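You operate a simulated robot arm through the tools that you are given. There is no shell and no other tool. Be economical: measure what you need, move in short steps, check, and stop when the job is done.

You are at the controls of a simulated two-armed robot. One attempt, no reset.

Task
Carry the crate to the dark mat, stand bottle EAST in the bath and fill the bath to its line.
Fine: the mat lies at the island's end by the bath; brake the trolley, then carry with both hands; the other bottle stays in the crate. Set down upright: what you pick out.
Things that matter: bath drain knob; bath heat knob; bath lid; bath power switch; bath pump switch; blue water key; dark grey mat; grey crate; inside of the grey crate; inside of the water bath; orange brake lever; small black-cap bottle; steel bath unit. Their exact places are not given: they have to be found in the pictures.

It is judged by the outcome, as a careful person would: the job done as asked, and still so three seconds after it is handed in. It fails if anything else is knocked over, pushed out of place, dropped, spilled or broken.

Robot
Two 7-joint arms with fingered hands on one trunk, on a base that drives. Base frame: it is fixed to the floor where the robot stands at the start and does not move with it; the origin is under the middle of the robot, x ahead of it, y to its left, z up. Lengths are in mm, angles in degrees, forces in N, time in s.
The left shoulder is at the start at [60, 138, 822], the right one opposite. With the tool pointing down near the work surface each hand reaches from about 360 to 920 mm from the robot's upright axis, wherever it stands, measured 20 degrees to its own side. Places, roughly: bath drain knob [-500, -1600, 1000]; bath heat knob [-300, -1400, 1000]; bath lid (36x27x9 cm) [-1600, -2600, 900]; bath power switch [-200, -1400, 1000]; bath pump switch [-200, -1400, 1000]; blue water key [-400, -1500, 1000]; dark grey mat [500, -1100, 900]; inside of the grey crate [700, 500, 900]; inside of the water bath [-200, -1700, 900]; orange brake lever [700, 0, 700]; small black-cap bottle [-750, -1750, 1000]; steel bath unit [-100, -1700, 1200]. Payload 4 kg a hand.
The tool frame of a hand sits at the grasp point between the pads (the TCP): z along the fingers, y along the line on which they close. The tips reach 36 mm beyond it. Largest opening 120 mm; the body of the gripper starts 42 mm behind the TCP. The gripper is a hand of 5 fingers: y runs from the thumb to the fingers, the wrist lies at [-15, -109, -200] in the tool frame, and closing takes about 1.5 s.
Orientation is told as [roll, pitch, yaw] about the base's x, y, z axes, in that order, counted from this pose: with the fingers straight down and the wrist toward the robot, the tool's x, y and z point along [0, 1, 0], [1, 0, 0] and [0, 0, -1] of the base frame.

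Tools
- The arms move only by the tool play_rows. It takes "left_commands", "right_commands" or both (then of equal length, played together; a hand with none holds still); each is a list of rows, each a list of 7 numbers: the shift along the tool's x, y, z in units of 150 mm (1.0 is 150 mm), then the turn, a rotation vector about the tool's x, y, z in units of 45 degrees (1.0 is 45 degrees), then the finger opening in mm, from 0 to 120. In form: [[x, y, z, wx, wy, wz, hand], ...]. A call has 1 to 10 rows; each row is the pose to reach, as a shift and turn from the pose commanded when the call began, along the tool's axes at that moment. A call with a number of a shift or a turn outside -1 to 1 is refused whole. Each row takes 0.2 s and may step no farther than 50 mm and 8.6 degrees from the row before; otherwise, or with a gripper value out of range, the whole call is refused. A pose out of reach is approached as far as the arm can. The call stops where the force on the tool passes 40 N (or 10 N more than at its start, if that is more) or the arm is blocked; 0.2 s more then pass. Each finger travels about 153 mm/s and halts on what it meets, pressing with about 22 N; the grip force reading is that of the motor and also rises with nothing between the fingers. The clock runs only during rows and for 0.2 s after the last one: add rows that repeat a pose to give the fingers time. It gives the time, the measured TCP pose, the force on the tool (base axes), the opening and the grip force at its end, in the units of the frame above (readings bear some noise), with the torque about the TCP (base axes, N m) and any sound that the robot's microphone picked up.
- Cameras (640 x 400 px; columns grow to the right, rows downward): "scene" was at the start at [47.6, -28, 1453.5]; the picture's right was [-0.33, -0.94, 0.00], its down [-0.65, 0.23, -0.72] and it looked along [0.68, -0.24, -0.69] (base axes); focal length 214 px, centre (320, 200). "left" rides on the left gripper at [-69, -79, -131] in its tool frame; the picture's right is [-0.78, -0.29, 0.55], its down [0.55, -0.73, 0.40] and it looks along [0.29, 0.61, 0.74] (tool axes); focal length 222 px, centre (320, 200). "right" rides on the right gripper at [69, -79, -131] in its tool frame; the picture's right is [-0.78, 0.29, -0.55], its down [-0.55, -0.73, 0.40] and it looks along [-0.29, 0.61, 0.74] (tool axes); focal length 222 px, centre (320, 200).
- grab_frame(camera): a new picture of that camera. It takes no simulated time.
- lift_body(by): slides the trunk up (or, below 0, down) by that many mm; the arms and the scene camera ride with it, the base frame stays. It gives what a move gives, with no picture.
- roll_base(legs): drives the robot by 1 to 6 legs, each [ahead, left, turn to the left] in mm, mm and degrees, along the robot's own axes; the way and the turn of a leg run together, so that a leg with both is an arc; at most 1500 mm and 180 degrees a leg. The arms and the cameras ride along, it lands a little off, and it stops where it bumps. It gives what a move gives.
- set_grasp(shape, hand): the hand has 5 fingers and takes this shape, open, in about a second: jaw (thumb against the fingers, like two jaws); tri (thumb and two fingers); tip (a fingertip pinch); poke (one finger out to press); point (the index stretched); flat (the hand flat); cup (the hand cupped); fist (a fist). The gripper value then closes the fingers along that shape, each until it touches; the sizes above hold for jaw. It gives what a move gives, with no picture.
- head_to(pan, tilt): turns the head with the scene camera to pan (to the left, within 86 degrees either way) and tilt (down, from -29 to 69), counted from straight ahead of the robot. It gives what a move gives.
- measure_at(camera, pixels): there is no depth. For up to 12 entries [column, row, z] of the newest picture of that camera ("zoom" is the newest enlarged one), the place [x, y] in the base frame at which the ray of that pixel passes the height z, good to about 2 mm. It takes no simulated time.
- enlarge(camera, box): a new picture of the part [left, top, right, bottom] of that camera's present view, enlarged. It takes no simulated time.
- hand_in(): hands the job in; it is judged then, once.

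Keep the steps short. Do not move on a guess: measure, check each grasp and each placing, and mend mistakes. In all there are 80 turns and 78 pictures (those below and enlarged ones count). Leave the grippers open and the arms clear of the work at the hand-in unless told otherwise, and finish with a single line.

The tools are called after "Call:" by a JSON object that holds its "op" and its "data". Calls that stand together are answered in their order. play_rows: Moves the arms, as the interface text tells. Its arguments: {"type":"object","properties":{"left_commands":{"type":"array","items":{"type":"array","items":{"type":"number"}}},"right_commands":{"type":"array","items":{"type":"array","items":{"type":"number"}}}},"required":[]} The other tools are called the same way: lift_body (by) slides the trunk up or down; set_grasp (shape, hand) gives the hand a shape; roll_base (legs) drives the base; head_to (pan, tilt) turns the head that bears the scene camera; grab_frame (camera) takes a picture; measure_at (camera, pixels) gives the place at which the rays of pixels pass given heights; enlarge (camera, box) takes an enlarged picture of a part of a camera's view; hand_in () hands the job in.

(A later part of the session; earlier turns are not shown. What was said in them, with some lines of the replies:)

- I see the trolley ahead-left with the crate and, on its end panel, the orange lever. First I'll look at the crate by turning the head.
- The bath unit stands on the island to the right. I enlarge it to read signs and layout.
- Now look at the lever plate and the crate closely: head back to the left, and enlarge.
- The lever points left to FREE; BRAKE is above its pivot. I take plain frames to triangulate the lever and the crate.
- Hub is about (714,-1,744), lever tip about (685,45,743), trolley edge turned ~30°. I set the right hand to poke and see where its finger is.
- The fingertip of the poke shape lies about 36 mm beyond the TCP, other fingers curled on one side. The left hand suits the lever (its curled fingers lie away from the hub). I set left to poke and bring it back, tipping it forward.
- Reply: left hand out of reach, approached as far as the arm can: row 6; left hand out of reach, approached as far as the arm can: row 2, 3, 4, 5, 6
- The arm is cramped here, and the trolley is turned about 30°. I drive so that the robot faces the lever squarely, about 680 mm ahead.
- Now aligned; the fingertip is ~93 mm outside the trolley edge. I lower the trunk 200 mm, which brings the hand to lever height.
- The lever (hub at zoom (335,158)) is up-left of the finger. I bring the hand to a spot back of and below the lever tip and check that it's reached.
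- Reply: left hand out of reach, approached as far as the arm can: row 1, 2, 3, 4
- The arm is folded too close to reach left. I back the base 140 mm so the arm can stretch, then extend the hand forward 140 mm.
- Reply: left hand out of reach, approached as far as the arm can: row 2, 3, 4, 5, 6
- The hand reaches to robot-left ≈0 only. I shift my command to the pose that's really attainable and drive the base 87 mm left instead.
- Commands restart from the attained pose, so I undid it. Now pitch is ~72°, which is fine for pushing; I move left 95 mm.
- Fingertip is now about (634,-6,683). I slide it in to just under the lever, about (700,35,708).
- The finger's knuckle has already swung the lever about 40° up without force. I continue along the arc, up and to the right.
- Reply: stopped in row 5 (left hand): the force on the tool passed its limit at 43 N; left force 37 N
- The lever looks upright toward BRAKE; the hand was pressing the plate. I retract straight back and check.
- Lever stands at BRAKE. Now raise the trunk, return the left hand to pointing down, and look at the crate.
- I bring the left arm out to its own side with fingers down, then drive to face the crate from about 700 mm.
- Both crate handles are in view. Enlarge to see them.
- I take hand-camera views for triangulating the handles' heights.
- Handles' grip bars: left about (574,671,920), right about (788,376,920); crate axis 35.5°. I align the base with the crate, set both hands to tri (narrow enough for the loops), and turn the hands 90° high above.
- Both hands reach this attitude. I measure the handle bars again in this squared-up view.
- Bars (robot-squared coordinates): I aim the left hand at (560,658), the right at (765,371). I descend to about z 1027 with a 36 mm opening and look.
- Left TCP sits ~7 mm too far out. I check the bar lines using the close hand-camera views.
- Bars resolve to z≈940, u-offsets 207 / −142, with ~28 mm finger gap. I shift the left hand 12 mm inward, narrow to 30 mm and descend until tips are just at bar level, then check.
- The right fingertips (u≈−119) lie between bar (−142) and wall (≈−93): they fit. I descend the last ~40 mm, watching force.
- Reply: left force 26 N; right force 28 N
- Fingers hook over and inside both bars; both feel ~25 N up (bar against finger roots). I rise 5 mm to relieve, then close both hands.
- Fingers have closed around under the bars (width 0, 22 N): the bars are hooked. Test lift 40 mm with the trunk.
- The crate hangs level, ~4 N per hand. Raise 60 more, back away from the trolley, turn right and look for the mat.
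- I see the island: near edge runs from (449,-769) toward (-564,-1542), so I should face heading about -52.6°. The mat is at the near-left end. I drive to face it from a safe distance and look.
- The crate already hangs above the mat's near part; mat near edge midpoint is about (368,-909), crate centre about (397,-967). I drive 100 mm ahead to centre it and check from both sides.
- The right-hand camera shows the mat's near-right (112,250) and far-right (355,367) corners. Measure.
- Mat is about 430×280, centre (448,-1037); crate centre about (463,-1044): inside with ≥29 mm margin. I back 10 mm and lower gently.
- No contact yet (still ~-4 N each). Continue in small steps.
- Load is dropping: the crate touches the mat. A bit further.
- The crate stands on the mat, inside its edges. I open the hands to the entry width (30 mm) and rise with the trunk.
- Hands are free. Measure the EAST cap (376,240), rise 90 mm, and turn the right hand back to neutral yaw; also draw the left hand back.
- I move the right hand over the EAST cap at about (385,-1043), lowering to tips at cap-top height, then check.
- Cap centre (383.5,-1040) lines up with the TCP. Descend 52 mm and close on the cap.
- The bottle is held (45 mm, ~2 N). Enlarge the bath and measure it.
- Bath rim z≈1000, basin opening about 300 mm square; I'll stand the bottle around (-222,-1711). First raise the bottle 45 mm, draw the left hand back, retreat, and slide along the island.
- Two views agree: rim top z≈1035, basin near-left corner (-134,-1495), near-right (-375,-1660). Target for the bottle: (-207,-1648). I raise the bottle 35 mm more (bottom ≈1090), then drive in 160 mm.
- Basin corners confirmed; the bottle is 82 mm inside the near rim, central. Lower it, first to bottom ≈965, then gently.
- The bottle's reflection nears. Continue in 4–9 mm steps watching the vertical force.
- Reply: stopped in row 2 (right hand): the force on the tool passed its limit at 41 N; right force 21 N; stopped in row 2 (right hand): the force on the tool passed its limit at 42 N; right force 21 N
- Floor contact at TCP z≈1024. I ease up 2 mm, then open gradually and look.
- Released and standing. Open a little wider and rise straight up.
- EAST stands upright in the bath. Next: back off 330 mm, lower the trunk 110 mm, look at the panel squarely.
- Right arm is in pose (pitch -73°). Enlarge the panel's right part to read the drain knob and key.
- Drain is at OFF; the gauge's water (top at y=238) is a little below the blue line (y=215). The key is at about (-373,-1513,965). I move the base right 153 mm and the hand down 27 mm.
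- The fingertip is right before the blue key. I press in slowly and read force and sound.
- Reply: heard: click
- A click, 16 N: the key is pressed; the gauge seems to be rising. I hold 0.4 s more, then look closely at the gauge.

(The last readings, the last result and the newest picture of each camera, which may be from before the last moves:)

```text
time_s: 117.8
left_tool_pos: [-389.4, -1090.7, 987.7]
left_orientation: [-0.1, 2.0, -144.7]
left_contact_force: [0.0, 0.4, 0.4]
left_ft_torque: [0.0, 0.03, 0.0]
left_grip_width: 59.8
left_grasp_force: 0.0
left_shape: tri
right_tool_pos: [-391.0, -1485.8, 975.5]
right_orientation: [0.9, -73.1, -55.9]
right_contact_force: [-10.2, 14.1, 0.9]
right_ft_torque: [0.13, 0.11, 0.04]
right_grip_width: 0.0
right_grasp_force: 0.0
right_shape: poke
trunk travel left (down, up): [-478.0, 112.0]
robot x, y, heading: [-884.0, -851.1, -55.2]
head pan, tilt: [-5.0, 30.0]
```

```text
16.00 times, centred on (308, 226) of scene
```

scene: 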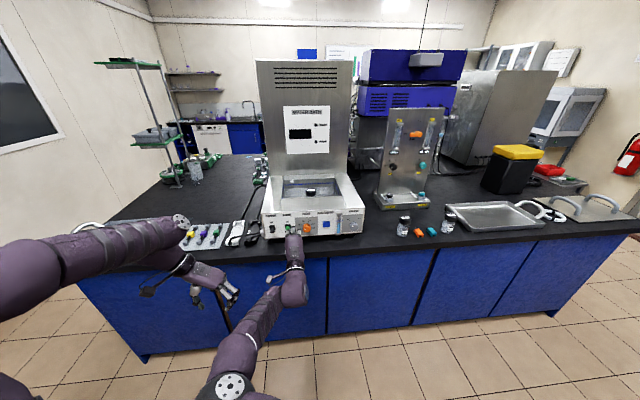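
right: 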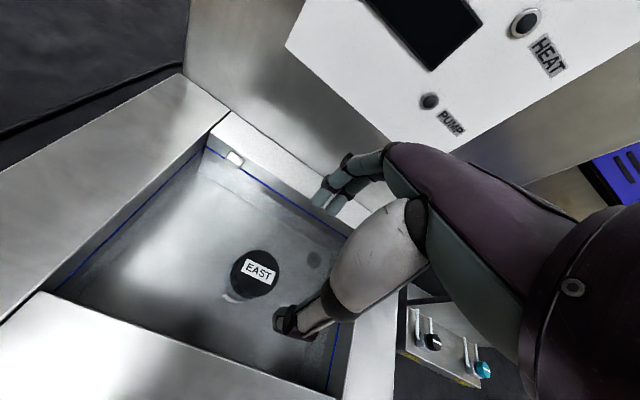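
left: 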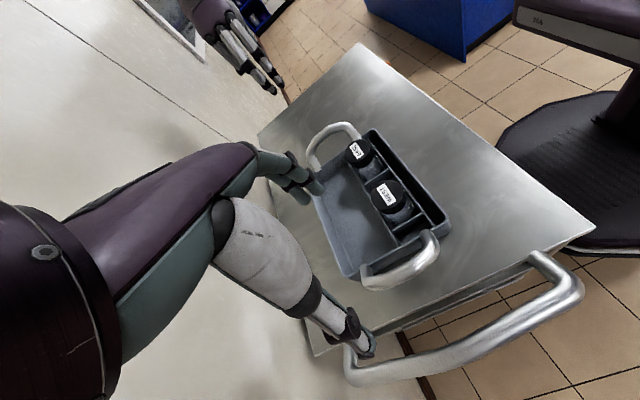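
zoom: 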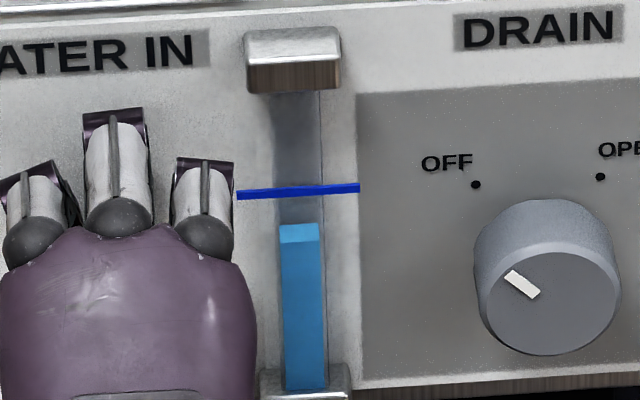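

The water top (front edge y≈240) is below the line (y=190), column bottom y=390; the rate seems slow. Hold for 2.2 s more and measure the rate.

Call:
{"op": "play_rows", "data": {"right_commands": [[0, 0, 0, 0, 0, 0, 0], [0, 0, 0, 0, 0, 0, 0], [0, 0, 0, 0, 0, 0, 0], [0, 0, 0, 0, 0, 0, 0], [0, 0, 0, 0, 0, 0, 0], [0, 0, 0, 0, 0, 0, 0], [0, 0, 0, 0, 0, 0, 0], [0, 0, 0, 0, 0, 0, 0], [0, 0, 0, 0, 0, 0, 0], [0, 0, 0, 0, 0, 0, 0]]}}

Call:
{"op": "enlarge", "data": {"camera": "scene", "box": [290, 214, 326, 238]}}

```text
time_s: 120.0
left_tool_pos: [-389.9, -1089.9, 986.0]
left_orientation: [-0.3, 2.0, -144.8]
left_contact_force: [-0.2, -0.4, -0.7]
left_ft_torque: [0.0, -0.01, 0.01]
left_grip_width: 60.1
left_grasp_force: 0.1
left_shape: tri
right_tool_pos: [-390.8, -1485.8, 976.0]
right_orientation: [0.7, -73.1, -55.8]
right_contact_force: [-9.0, 16.7, -1.0]
right_ft_torque: [0.22, 0.13, 0.13]
right_grip_width: 0.2
right_grasp_force: 0.0
right_shape: poke
trunk travel left (down, up): [-478.0, 112.0]
robot x, y, heading: [-884.3, -849.2, -55.2]
head pan, tilt: [-5.0, 30.0]
```

```text
16.00 times, centred on (308, 226) of scene
```

zoom: 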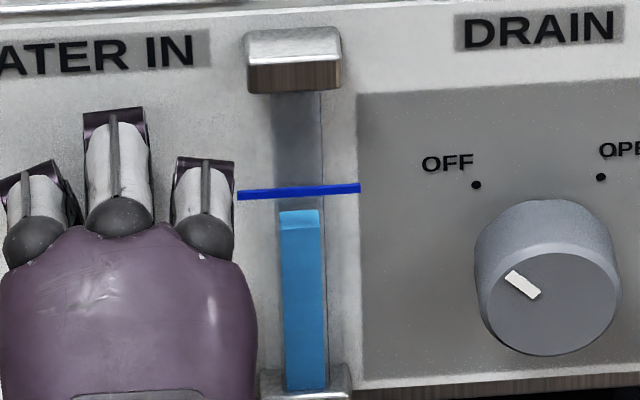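

Rise is ~12 px per 2.2 s. The water's front edge (229) needs about 38 px more to the line (191): ~7 s. I hold 6.6 s, then look again.

Call:
{"op": "play_rows", "data": {"right_commands": [[0, 0, 0, 0, 0, 0, 0], [0, 0, 0, 0, 0, 0, 0], [0, 0, 0, 0, 0, 0, 0], [0, 0, 0, 0, 0, 0, 0], [0, 0, 0, 0, 0, 0, 0], [0, 0, 0, 0, 0, 0, 0], [0, 0, 0, 0, 0, 0, 0], [0, 0, 0, 0, 0, 0, 0], [0, 0, 0, 0, 0, 0, 0], [0, 0, 0, 0, 0, 0, 0]]}}

Call:
{"op": "play_rows", "data": {"right_commands": [[0, 0, 0, 0, 0, 0, 0], [0, 0, 0, 0, 0, 0, 0], [0, 0, 0, 0, 0, 0, 0], [0, 0, 0, 0, 0, 0, 0], [0, 0, 0, 0, 0, 0, 0], [0, 0, 0, 0, 0, 0, 0], [0, 0, 0, 0, 0, 0, 0], [0, 0, 0, 0, 0, 0, 0], [0, 0, 0, 0, 0, 0, 0], [0, 0, 0, 0, 0, 0, 0]]}}

Call:
{"op": "play_rows", "data": {"right_commands": [[0, 0, 0, 0, 0, 0, 0], [0, 0, 0, 0, 0, 0, 0], [0, 0, 0, 0, 0, 0, 0], [0, 0, 0, 0, 0, 0, 0], [0, 0, 0, 0, 0, 0, 0], [0, 0, 0, 0, 0, 0, 0], [0, 0, 0, 0, 0, 0, 0]]}}

Call:
{"op": "enlarge", "data": {"camera": "scene", "box": [290, 214, 326, 238]}}

```text
time_s: 122.2
left_tool_pos: [-388.0, -1090.1, 986.1]
left_orientation: [-0.2, 2.0, -144.7]
left_contact_force: [-1.1, 0.0, 0.0]
left_ft_torque: [0.01, 0.0, 0.0]
left_grip_width: 60.1
left_grasp_force: 0.1
left_shape: tri
right_tool_pos: [-391.3, -1485.9, 974.9]
right_orientation: [0.8, -73.2, -55.9]
right_contact_force: [-9.4, 17.1, -2.7]
right_ft_torque: [0.26, 0.13, 0.15]
right_grip_width: 0.1
right_grasp_force: 0.1
right_shape: poke
trunk travel left (down, up): [-478.0, 112.0]
robot x, y, heading: [-883.1, -849.9, -55.0]
head pan, tilt: [-5.0, 30.0]
```

```text
time_s: 124.4
left_tool_pos: [-390.3, -1090.0, 986.8]
left_orientation: [-0.1, 2.0, -144.8]
left_contact_force: [-0.9, -0.2, -0.5]
left_ft_torque: [0.02, -0.03, 0.02]
left_grip_width: 59.7
left_grasp_force: 0.1
left_shape: tri
right_tool_pos: [-390.8, -1486.0, 975.6]
right_orientation: [0.8, -73.1, -55.7]
right_contact_force: [-8.3, 17.7, -2.1]
right_ft_torque: [0.22, 0.18, 0.15]
right_grip_width: 0.0
right_grasp_force: 0.1
right_shape: poke
trunk travel left (down, up): [-478.0, 112.0]
robot x, y, heading: [-887.0, -849.3, -55.0]
head pan, tilt: [-5.0, 30.0]
```

```text
time_s: 126.0
left_tool_pos: [-389.2, -1091.1, 986.9]
left_orientation: [-0.2, 2.0, -144.7]
left_contact_force: [0.9, 0.8, 0.1]
left_ft_torque: [0.01, -0.01, -0.02]
left_grip_width: 59.6
left_grasp_force: 0.0
left_shape: tri
right_tool_pos: [-391.8, -1486.1, 976.1]
right_orientation: [0.8, -73.2, -55.8]
right_contact_force: [-8.7, 17.4, -2.8]
right_ft_torque: [0.26, 0.2, 0.15]
right_grip_width: 0.1
right_grasp_force: 0.0
right_shape: poke
trunk travel left (down, up): [-478.0, 112.0]
robot x, y, heading: [-885.5, -850.4, -55.2]
head pan, tilt: [-5.0, 30.0]
```

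```text
16.00 times, centred on (308, 226) of scene
```

zoom: 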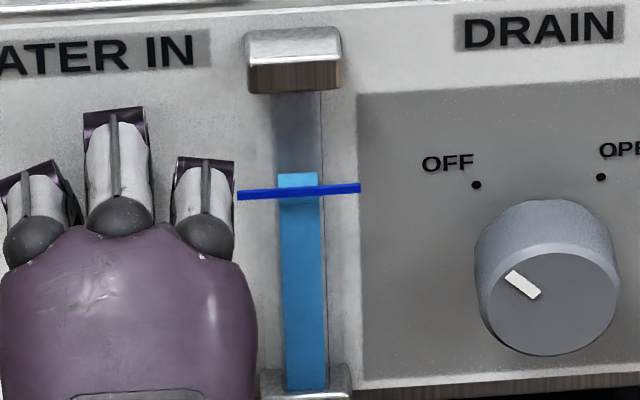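

The water's front edge is now at the line. I withdraw the finger at once.

Call:
{"op": "play_rows", "data": {"right_commands": [[0, -0.08, -0.26, 0, 0, 0, 0], [0, -0.16, -0.52, 0, 0, 0, 0], [0, -0.2, -0.7, 0, 0, 0, 0], [0, -0.2, -0.7, 0, 0, 0, 0], [0, -0.2, -0.7, 0, 0, 0, 0]]}}

Call:
{"op": "enlarge", "data": {"camera": "scene", "box": [290, 214, 326, 238]}}

```text
time_s: 127.2
left_tool_pos: [-387.8, -1091.7, 985.3]
left_orientation: [-0.2, 2.0, -144.7]
left_contact_force: [0.3, 0.0, -0.6]
left_ft_torque: [0.04, -0.02, 0.04]
left_grip_width: 59.6
left_grasp_force: 0.1
left_shape: tri
right_tool_pos: [-455.0, -1400.2, 977.3]
right_orientation: [1.0, -73.1, -55.7]
right_contact_force: [0.1, -0.4, -0.4]
right_ft_torque: [-0.02, 0.01, 0.01]
right_grip_width: 0.4
right_grasp_force: 0.0
right_shape: poke
trunk travel left (down, up): [-478.0, 112.0]
robot x, y, heading: [-885.2, -852.1, -55.2]
head pan, tilt: [-5.0, 30.0]
```

```text
16.00 times, centred on (308, 226) of scene
```

zoom: 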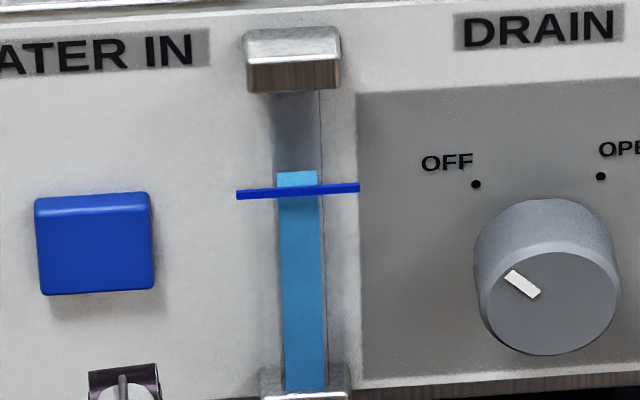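

Filling stopped on release, with the water at the line. I back off, open the right hand, and hand in.

Call:
{"op": "roll_base", "data": {"legs": [[-200, 0, 0]]}}

Call:
{"op": "set_grasp", "data": {"hand": "right", "shape": "jaw"}}

Call:
{"op": "set_grasp", "data": {"hand": "left", "shape": "jaw"}}

Call:
{"op": "hand_in", "data": {}}

```text
time_s: 128.8
left_tool_pos: [-503.7, -921.7, 986.2]
left_orientation: [-0.2, 2.0, -144.5]
left_contact_force: [-0.6, 1.2, 0.6]
left_ft_torque: [-0.01, -0.01, -0.02]
left_grip_width: 60.0
left_grasp_force: 0.0
left_shape: tri
right_tool_pos: [-570.5, -1231.2, 976.3]
right_orientation: [0.8, -73.2, -55.6]
right_contact_force: [-0.4, -0.5, 1.2]
right_ft_torque: [0.0, 0.0, 0.03]
right_grip_width: 0.0
right_grasp_force: 0.1
right_shape: poke
trunk travel left (down, up): [-478.0, 112.0]
robot x, y, heading: [-999.3, -683.9, -54.8]
head pan, tilt: [-5.0, 30.0]
```

```text
time_s: 129.7
left_tool_pos: [-503.5, -922.5, 985.8]
left_orientation: [-0.2, 2.0, -144.5]
left_contact_force: [0.7, 0.0, -0.3]
left_ft_torque: [0.02, -0.01, 0.02]
left_grip_width: 59.9
left_grasp_force: 0.2
left_shape: tri
right_tool_pos: [-569.4, -1232.4, 976.9]
right_orientation: [0.9, -73.1, -55.7]
right_contact_force: [0.6, 0.2, -0.4]
right_ft_torque: [0.0, 0.0, -0.01]
right_grip_width: 120.0
right_grasp_force: 0.0
right_shape: jaw
trunk travel left (down, up): [-478.0, 112.0]
robot x, y, heading: [-999.4, -679.8, -54.8]
head pan, tilt: [-5.0, 30.0]
```

```text
time_s: 130.6
left_tool_pos: [-504.3, -923.5, 986.3]
left_orientation: [-0.3, 2.1, -144.5]
left_contact_force: [0.3, 0.8, -0.8]
left_ft_torque: [0.0, 0.03, -0.01]
left_grip_width: 120.1
left_grasp_force: 0.1
left_shape: jaw
right_tool_pos: [-570.2, -1231.6, 977.6]
right_orientation: [0.9, -73.0, -55.6]
right_contact_force: [-0.7, -0.1, -0.6]
right_ft_torque: [0.0, -0.02, 0.01]
right_grip_width: 119.9
right_grasp_force: 0.0
right_shape: jaw
trunk travel left (down, up): [-478.0, 112.0]
robot x, y, heading: [-1001.9, -684.1, -54.9]
head pan, tilt: [-5.0, 30.0]
```

```text
The job is handed in.
```

Job handed in: trolley braked, crate carried with both hands to the dark mat with WEST still in it, EAST standing upright in the bath, and the bath filled to its line with the drain at OFF.
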